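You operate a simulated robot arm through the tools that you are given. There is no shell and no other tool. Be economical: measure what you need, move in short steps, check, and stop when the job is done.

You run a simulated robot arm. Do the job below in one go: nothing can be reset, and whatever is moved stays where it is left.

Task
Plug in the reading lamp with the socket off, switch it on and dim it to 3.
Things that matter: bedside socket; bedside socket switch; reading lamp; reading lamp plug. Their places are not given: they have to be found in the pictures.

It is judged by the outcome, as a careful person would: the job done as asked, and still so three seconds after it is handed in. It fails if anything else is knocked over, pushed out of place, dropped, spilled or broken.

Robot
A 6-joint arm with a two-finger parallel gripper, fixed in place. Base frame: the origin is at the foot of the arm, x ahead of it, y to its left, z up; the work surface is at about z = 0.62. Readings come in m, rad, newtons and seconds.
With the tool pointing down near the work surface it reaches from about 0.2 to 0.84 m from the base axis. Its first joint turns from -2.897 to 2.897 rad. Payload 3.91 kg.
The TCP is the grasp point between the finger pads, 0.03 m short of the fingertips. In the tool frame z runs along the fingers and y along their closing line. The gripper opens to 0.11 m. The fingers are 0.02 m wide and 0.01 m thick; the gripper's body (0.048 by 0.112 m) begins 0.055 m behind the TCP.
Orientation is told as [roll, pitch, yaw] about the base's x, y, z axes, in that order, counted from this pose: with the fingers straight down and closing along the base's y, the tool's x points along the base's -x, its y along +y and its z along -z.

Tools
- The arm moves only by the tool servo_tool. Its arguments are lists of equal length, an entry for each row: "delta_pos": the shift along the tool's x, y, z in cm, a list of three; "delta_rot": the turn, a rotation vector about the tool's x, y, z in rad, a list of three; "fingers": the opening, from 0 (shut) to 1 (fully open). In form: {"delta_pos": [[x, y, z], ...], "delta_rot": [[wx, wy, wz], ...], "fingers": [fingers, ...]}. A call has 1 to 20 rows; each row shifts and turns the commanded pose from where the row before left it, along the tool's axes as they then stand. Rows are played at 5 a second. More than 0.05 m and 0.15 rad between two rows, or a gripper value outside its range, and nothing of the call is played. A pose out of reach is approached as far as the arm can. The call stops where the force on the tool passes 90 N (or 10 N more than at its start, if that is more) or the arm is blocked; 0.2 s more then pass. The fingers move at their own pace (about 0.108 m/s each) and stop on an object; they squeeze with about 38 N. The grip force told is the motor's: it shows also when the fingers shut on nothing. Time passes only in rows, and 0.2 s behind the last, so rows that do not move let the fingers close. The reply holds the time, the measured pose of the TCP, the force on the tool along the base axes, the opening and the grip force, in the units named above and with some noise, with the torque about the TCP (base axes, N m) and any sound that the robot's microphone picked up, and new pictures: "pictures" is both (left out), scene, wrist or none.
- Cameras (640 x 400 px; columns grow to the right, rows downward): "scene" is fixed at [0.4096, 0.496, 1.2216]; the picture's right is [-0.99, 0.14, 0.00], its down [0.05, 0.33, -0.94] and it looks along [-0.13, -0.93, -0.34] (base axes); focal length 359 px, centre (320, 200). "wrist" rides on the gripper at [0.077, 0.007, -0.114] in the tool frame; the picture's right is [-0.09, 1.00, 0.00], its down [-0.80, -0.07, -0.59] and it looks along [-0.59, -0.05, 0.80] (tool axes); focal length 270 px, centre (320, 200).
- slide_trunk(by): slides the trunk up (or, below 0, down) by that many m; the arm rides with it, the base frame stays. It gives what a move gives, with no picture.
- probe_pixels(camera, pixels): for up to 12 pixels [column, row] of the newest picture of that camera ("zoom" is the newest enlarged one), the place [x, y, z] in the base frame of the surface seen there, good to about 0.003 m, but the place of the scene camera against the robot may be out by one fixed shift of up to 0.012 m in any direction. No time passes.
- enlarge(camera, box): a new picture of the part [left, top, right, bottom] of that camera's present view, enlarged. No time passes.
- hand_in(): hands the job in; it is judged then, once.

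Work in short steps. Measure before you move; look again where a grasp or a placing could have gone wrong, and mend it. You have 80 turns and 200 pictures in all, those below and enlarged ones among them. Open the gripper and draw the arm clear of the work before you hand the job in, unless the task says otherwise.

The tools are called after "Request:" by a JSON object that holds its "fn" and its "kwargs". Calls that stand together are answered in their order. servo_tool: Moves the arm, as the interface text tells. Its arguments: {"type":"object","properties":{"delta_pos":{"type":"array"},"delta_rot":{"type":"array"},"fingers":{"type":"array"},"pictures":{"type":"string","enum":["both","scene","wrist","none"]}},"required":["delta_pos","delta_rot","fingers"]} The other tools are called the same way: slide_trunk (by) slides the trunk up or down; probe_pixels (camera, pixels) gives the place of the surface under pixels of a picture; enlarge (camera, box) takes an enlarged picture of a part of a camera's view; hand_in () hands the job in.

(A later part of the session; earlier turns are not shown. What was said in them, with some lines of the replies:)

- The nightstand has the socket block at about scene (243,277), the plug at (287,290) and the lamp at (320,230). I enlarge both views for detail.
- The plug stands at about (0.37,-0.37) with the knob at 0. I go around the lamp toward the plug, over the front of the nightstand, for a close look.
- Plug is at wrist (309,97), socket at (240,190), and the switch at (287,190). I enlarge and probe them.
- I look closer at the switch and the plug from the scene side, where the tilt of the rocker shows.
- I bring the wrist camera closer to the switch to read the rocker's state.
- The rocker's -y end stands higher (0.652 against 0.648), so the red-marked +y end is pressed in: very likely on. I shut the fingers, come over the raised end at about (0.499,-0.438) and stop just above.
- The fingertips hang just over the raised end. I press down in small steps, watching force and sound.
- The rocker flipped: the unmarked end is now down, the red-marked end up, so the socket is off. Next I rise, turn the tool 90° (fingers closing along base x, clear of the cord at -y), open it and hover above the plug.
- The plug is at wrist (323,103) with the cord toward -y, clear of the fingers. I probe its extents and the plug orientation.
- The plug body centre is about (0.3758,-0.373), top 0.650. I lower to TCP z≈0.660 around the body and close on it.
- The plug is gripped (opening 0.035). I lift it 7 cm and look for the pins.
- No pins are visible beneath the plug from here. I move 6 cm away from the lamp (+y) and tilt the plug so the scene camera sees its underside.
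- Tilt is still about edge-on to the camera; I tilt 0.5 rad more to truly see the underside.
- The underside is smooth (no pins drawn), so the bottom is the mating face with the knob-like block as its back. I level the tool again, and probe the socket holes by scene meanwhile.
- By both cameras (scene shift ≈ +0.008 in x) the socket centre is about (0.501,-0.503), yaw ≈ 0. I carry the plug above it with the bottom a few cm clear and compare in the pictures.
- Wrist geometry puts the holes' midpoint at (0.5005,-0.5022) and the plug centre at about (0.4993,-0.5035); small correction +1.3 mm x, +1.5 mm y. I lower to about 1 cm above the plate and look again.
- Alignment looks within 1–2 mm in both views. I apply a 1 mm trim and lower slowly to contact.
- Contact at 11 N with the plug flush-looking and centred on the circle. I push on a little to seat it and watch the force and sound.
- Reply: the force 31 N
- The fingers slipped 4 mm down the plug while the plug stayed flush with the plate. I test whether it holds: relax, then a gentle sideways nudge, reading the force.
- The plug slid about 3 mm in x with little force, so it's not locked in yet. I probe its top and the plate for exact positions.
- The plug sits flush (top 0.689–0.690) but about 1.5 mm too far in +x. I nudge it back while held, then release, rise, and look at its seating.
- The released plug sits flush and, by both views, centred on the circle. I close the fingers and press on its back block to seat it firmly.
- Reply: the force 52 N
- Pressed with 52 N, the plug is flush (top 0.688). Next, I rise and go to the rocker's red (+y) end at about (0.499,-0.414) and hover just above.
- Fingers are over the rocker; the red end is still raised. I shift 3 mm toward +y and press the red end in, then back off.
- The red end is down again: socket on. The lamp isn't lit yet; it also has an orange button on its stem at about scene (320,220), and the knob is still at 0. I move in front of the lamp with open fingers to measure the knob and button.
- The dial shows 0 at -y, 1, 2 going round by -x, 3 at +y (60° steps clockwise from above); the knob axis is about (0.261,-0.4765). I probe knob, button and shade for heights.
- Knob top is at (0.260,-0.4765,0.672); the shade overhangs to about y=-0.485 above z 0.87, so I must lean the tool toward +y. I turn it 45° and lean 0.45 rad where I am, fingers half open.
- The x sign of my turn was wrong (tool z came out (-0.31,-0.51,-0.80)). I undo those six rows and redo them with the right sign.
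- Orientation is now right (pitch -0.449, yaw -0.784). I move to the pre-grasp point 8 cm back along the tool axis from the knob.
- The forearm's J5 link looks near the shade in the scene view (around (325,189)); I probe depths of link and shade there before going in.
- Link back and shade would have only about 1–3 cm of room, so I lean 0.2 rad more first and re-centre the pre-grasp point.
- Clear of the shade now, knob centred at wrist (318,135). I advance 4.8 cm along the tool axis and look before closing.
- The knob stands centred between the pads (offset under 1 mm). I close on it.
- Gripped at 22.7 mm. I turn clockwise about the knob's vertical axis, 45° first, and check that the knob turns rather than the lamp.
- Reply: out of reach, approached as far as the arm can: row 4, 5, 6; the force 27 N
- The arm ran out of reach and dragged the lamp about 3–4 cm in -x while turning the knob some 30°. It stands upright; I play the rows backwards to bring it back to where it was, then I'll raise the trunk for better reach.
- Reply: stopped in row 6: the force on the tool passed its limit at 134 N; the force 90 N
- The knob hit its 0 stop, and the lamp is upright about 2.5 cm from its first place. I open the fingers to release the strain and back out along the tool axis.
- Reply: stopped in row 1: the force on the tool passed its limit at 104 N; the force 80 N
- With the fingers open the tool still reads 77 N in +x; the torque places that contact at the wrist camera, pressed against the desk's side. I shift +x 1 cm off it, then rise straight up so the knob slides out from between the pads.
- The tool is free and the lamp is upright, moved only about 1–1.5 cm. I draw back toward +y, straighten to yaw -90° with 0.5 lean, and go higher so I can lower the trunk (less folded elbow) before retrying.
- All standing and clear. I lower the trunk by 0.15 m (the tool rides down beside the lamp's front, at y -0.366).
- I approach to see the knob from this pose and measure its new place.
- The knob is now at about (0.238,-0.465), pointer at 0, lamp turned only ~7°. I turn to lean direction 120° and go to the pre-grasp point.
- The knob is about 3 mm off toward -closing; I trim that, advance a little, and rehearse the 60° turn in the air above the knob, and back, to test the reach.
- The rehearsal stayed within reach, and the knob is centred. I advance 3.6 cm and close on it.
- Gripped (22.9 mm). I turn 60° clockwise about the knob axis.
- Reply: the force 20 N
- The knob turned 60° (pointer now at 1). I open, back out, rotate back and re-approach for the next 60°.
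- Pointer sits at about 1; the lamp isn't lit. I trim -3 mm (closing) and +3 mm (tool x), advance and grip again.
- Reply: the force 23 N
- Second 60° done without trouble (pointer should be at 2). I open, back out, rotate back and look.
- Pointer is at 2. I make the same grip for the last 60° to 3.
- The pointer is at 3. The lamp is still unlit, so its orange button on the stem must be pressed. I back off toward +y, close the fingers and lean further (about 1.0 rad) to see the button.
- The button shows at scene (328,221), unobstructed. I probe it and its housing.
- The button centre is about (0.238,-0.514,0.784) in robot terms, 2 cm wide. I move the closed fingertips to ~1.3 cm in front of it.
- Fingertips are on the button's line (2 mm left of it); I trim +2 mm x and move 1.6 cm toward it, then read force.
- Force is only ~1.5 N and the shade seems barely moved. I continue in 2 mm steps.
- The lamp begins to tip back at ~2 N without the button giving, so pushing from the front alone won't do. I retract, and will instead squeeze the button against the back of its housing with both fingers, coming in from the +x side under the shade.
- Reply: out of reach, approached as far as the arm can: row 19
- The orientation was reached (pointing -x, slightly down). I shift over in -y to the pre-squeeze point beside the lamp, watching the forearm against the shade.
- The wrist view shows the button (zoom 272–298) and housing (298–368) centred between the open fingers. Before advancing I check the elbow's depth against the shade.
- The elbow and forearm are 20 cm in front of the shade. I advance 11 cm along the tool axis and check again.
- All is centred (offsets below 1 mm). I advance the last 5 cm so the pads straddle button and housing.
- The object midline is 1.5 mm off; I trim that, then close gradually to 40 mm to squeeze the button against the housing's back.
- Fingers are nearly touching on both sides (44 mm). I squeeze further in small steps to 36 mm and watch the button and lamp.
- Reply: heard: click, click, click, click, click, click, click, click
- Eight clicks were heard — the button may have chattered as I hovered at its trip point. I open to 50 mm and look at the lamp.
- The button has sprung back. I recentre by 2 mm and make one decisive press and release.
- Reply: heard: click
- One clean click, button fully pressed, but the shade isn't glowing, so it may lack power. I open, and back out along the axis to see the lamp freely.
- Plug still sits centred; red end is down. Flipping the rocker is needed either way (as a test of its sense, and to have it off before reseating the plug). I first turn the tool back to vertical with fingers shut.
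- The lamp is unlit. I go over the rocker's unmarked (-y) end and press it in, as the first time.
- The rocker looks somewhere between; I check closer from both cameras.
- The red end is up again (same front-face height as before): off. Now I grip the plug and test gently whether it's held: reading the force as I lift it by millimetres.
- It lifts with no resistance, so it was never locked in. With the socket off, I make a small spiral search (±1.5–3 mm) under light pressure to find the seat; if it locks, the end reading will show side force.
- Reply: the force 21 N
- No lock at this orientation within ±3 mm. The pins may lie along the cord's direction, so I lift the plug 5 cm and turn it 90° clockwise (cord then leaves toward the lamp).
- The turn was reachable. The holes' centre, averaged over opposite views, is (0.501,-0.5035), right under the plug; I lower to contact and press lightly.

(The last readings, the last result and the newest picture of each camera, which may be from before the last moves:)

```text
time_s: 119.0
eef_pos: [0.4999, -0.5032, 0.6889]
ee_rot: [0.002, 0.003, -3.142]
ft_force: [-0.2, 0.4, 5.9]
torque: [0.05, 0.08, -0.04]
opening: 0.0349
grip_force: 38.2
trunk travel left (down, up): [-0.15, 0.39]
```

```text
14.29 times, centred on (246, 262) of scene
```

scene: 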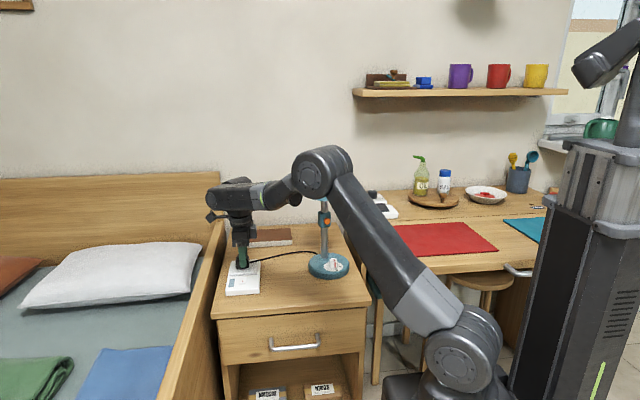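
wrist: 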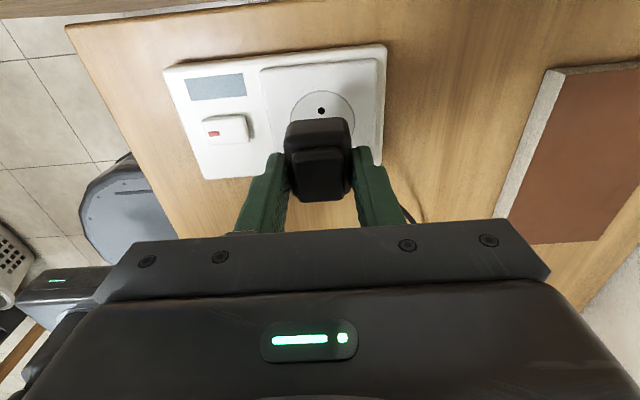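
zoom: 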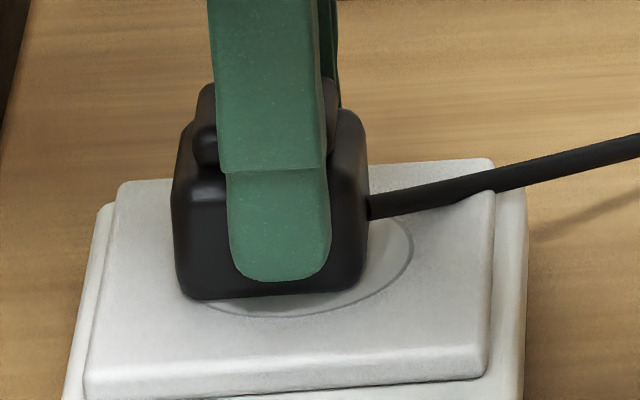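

In the picture the plug is about 4–5 mm too far in +x (front-edge mid 271 against expected ~292 of the zoom). I lift slightly, shift -4.5 mm in x, and press again.

Request:
{"fn": "servo_tool", "kwargs": {"delta_pos": [[0, 0, -0.5], [-0.45, 0, 0], [0, 0, 0.3], [0, 0, 0.2], [0, 0, 0.15], [0, 0, 0.1], [0, 0, 0]], "delta_rot": [[0, 0, 0], [0, 0, 0], [0, 0, 0], [0, 0, 0], [0, 0, 0], [0, 0, 0], [0, 0, 0]], "fingers": [0, 0, 0, 0, 0, 0, 0], "pictures": "scene"}}

Request:
{"fn": "enlarge", "kwargs": {"camera": "scene", "box": [232, 248, 260, 276]}}

```text
time_s: 120.6
eef_pos: [0.4963, -0.5046, 0.6897]
ee_rot: [0.006, 0.009, 3.141]
ft_force: [8.2, -19.9, 29.9]
torque: [-0.38, -0.19, 0.05]
opening: 0.0349
grip_force: 38.5
trunk travel left (down, up): [-0.15, 0.39]
heard: snap
```

scene: 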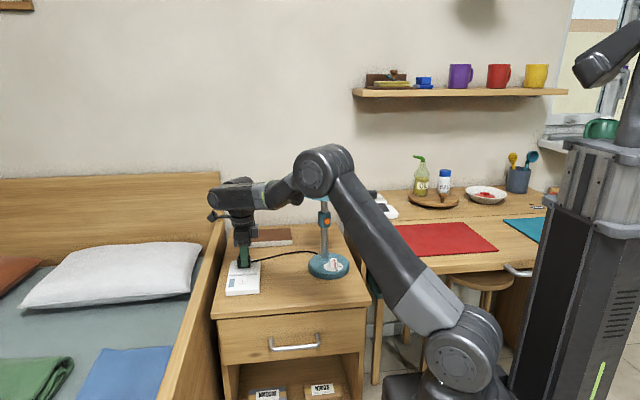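

```text
14.29 times, centred on (246, 262) of scene
5 turns are left
```

zoom: 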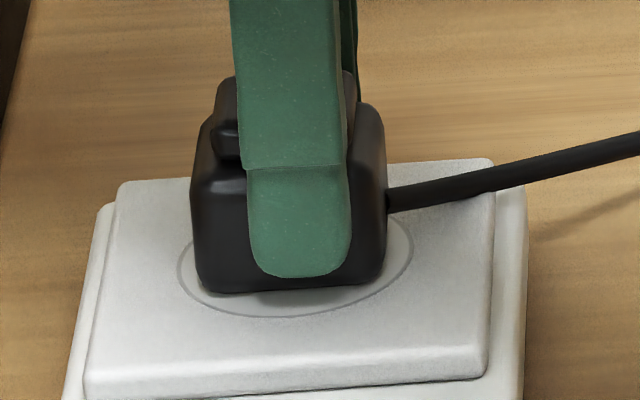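

A snap was heard and the plug now holds: it is in, with the socket off. I release, rise, and press the rocker's red end on in one go, then look at the lamp.

Request:
{"fn": "servo_tool", "kwargs": {"delta_pos": [[0, 0, 0], [0, 0, 0], [0, 0, -2], [0, 0, -3.2], [0, 0, -3.2], [0.33, -2.98, 0], [0, -2.98, 0], [0, -2.98, 0], [0, 0, 0], [0, 0, 4], [0, 0, 3.6], [0, 0, 0.6], [0, 0, 0.4], [0, 0, 0.3], [0, 0, 0.2], [0, 0, 0.2], [0, 0, -1.5], [0, 0, -3], [0, -3, -3], [0, 0, 0]], "delta_rot": [[0, 0, 0], [0, 0, 0], [0, 0, 0], [0, 0, 0], [0, 0, 0], [0, 0, 0], [0, 0, 0], [0, 0, 0], [0, 0, 0], [0, 0, 0], [0, 0, 0], [0, 0, 0], [0, 0, 0], [0, 0, 0], [0, 0, 0], [0, 0, 0], [0, 0, 0], [0, 0, 0], [0, 0, 0], [0, 0, 0]], "fingers": [0.6, 0.6, 0.6, 0.6, 0.6, 0, 0, 0, 0, 0, 0, 0, 0, 0, 0, 0, 0, 0, 0, 0], "pictures": "scene"}}

Request:
{"fn": "enlarge", "kwargs": {"camera": "scene", "box": [215, 150, 375, 300]}}

Request:
{"fn": "enlarge", "kwargs": {"camera": "scene", "box": [222, 250, 266, 300]}}

```text
time_s: 124.8
eef_pos: [0.4981, -0.3845, 0.7524]
ee_rot: [-0.001, 0.003, -3.141]
ft_force: [0.5, 0.0, 0.3]
torque: [0.01, 0.0, 0.02]
opening: 0.0
grip_force: 37.6
trunk travel left (down, up): [-0.15, 0.39]
```

scene: 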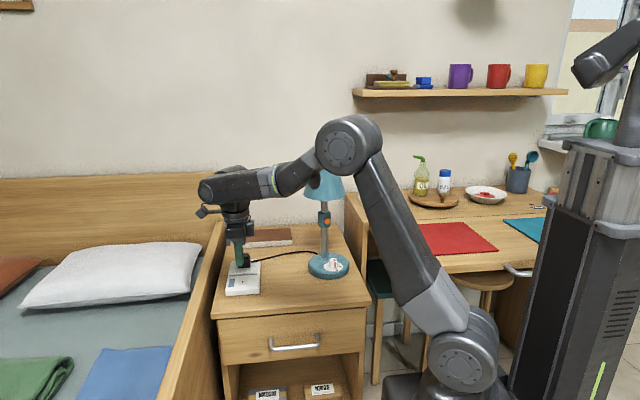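

```text
2.67 times, centred on (295, 225) of scene
```

zoom: 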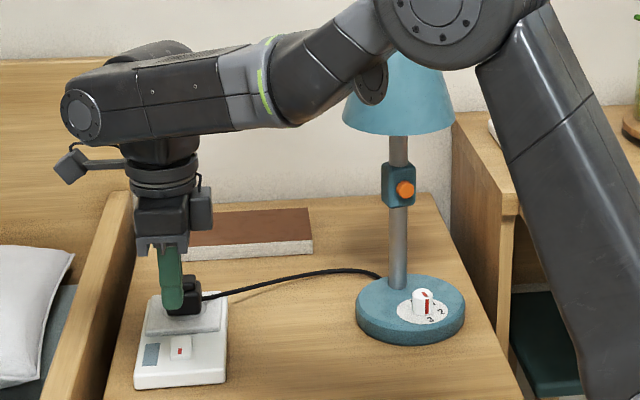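

```text
refused: no pictures are left
4 turns are left
```

The pictures are used up. In the last one the red mark sits about 1 px higher than in its "on" look, so the press may not have carried; I probe that picture for the rocker's ends, and press the red end again nearer its edge (harmless if already on), then draw clear with the gripper open.

Request:
{"fn": "probe_pixels", "kwargs": {"camera": "scene", "pixels": [[242, 281], [244, 281], [240, 281], [242, 283], [244, 283], [240, 283], [241, 277], [243, 277], [245, 277], [243, 278], [251, 282], [251, 277]]}}

Request:
{"fn": "servo_tool", "kwargs": {"delta_pos": [[0, 2.45, 0], [0, 0, 4], [0, 0, 1.84], [0, 0, 0.6], [0, 0, 0.4], [0, 0, 0.3], [0, 0, 0.2], [0, 0, 0.2], [0, 0, 0.2], [0, 0, 0], [0, 0, -1.5], [0, 0, -3], [0, 0, -4], [0, -4, -2], [0, -4, 0], [0, 0, 0]], "delta_rot": [[0, 0, 0], [0, 0, 0], [0, 0, 0], [0, 0, 0], [0, 0, 0], [0, 0, 0], [0, 0, 0], [0, 0, 0], [0, 0, 0], [0, 0, 0], [0, 0, 0], [0, 0, 0], [0, 0, 0], [0, 0, 0], [0, 0, 0], [0, 0, 0]], "fingers": [0, 0, 0, 0, 0, 0, 0, 0, 0, 0, 0, 0, 0, 0.5, 0.5, 0.5], "pictures": "none"}}

```text
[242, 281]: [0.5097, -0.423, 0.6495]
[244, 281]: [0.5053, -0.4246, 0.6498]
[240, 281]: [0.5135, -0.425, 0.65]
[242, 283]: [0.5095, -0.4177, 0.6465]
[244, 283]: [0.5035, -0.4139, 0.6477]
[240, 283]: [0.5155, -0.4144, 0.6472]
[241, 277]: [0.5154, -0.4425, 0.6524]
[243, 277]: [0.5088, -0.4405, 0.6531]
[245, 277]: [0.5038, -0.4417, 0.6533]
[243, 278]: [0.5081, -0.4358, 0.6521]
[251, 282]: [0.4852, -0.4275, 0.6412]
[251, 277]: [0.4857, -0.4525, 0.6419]
```

```text
time_s: 128.2
eef_pos: [0.5022, -0.3273, 0.7797]
ee_rot: [0.0, 0.005, -3.142]
ft_force: [0.0, -0.9, -0.4]
torque: [0.0, 0.01, 0.03]
opening: 0.0551
grip_force: 0.0
trunk travel left (down, up): [-0.15, 0.39]
no pictures are left
3 turns are left
```

The probe shows the +y (red) end low and the -y end high: the socket is on. Yet the lamp looked unlit at 3, so its button needs one more click. Knowing the poses that worked, I go back to the same pre-squeeze pose beside the lamp (to be checked by its reading).

Request:
{"fn": "servo_tool", "kwargs": {"delta_pos": [[-3.09, 0.72, -1.54], [-3.09, 0.72, -1.54], [-3.1, 0.72, -1.53], [0, 0, 0], [0, 0, 0], [0, 0, 0], [0, 0, 0], [0, 0, 0], [0, 0, 0], [0, 0, 0], [0, 0, 0], [0, 0, 0], [0, 0, 0], [0, 0, 0], [0, 0, 0], [0, 0, 0]], "delta_rot": [[0, 0, 0], [0, 0, 0], [0, 0, 0], [0, 0, -0.1025], [0, 0, -0.1025], [0, 0, -0.1025], [0, -0.1372, 0], [0, -0.1372, 0], [0, -0.1372, 0], [0, -0.1372, 0], [0, -0.1372, 0], [0, -0.1372, 0], [0, -0.1372, 0], [0, -0.1372, 0], [0, 0, 0], [0, 0, 0]], "fingers": [0.5, 0.5, 1, 1, 1, 1, 1, 1, 1, 1, 1, 1, 1, 1, 1, 1], "pictures": "none"}}

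```text
time_s: 131.6
eef_pos: [0.4055, -0.35, 0.8249]
ee_rot: [0.003, -1.096, -2.838]
ft_force: [0.9, 0.2, 0.3]
torque: [0.02, 0.04, 0.03]
opening: 0.1103
grip_force: 0.1
trunk travel left (down, up): [-0.15, 0.39]
no pictures are left
2 turns are left
```

The pose matches the earlier one (within ~4 mm, mostly along the axis). I replay the approach, give one decisive squeeze of the button, open, and draw back out along the same path.

Request:
{"fn": "servo_tool", "kwargs": {"delta_pos": [[0.08, 0.02, -0.3], [-2, 4, 1.5], [-2, 4, 1.5], [-2, 4, 1.5], [0, 0, 4], [0, 0, 4], [0, 0, 4], [0, 0, 4], [0, 0, 0], [0, 0, 0], [0, 0, 0], [0, 0, 0], [0, 0, 0], [0, 0, 0], [0, 0, 0]], "delta_rot": [[0, 0, 0], [0, 0, 0], [0, 0, 0], [0, 0, 0], [0, 0, 0], [0, 0, 0], [0, 0, 0], [0, 0, 0], [0, 0, 0], [0, 0, 0], [0, 0, 0], [0, 0, 0], [0, 0, 0], [0, 0, 0], [0, 0, 0]], "fingers": [1, 1, 1, 1, 1, 1, 1, 1, 1, 0.5, 0.5, 0.26, 0.26, 1, 1], "pictures": "none"}}

Request:
{"fn": "servo_tool", "kwargs": {"delta_pos": [[0, 0, 0], [0, 0, -4], [0, 0, -4], [0, 0, -4], [0, 0, -4], [2, -4, -1.5], [2, -4, -1.5], [2, -4, -1.5], [0, 0, 0]], "delta_rot": [[0, 0, 0], [0, 0, 0], [0, 0, 0], [0, 0, 0], [0, 0, 0], [0, 0, 0], [0, 0, 0], [0, 0, 0], [0, 0, 0]], "fingers": [1, 1, 1, 1, 1, 1, 1, 1, 1], "pictures": "none"}}

```text
time_s: 134.8
eef_pos: [0.246, -0.5262, 0.7822]
ee_rot: [0.005, -1.095, -2.837]
ft_force: [-0.5, -0.6, 0.6]
torque: [0.0, -0.01, 0.02]
opening: 0.1105
grip_force: 0.0
trunk travel left (down, up): [-0.15, 0.39]
heard: click
no pictures are left
```

```text
time_s: 136.8
eef_pos: [0.4078, -0.3487, 0.8245]
ee_rot: [0.005, -1.096, -2.838]
ft_force: [-0.2, -0.2, -0.2]
torque: [-0.04, -0.01, 0.02]
opening: 0.11
grip_force: 0.0
trunk travel left (down, up): [-0.15, 0.39]
no pictures are left
1 turns are left
```

One clean click was heard, and the arm is clear with the gripper open. I hand the job in.

Request:
{"fn": "hand_in", "kwargs": {}}

```text
The job is handed in.
```

I handed the job in, but I can't confirm the lamp is lit: I had run out of pictures before the last button press.

- **Plug:** it went in with a snap while the socket was off. My first attempt didn't lock. The socket was also on for a while with that loose plug resting on it, before I switched it off again to reseat the plug.
- **Socket:** it is on; a measurement of the switch showed the red end down. That the red end means "on" is my reading of the switch, not something I could test.
- **Dimmer:** the knob is at 3.
- **Lamp button:** the lamp still looked unlit with the socket on, so I pressed the orange button on the stem once more and heard one click. If it was already on, that press turned it off.
- **Lamp position:** it ended up a couple of centimetres from where it started and slightly turned, because the arm dragged it while turning the knob. It was upright in the last picture.
- **Other contact:** the wrist camera pressed against the side of the desk once. I saw nothing knocked over in the pictures after that.
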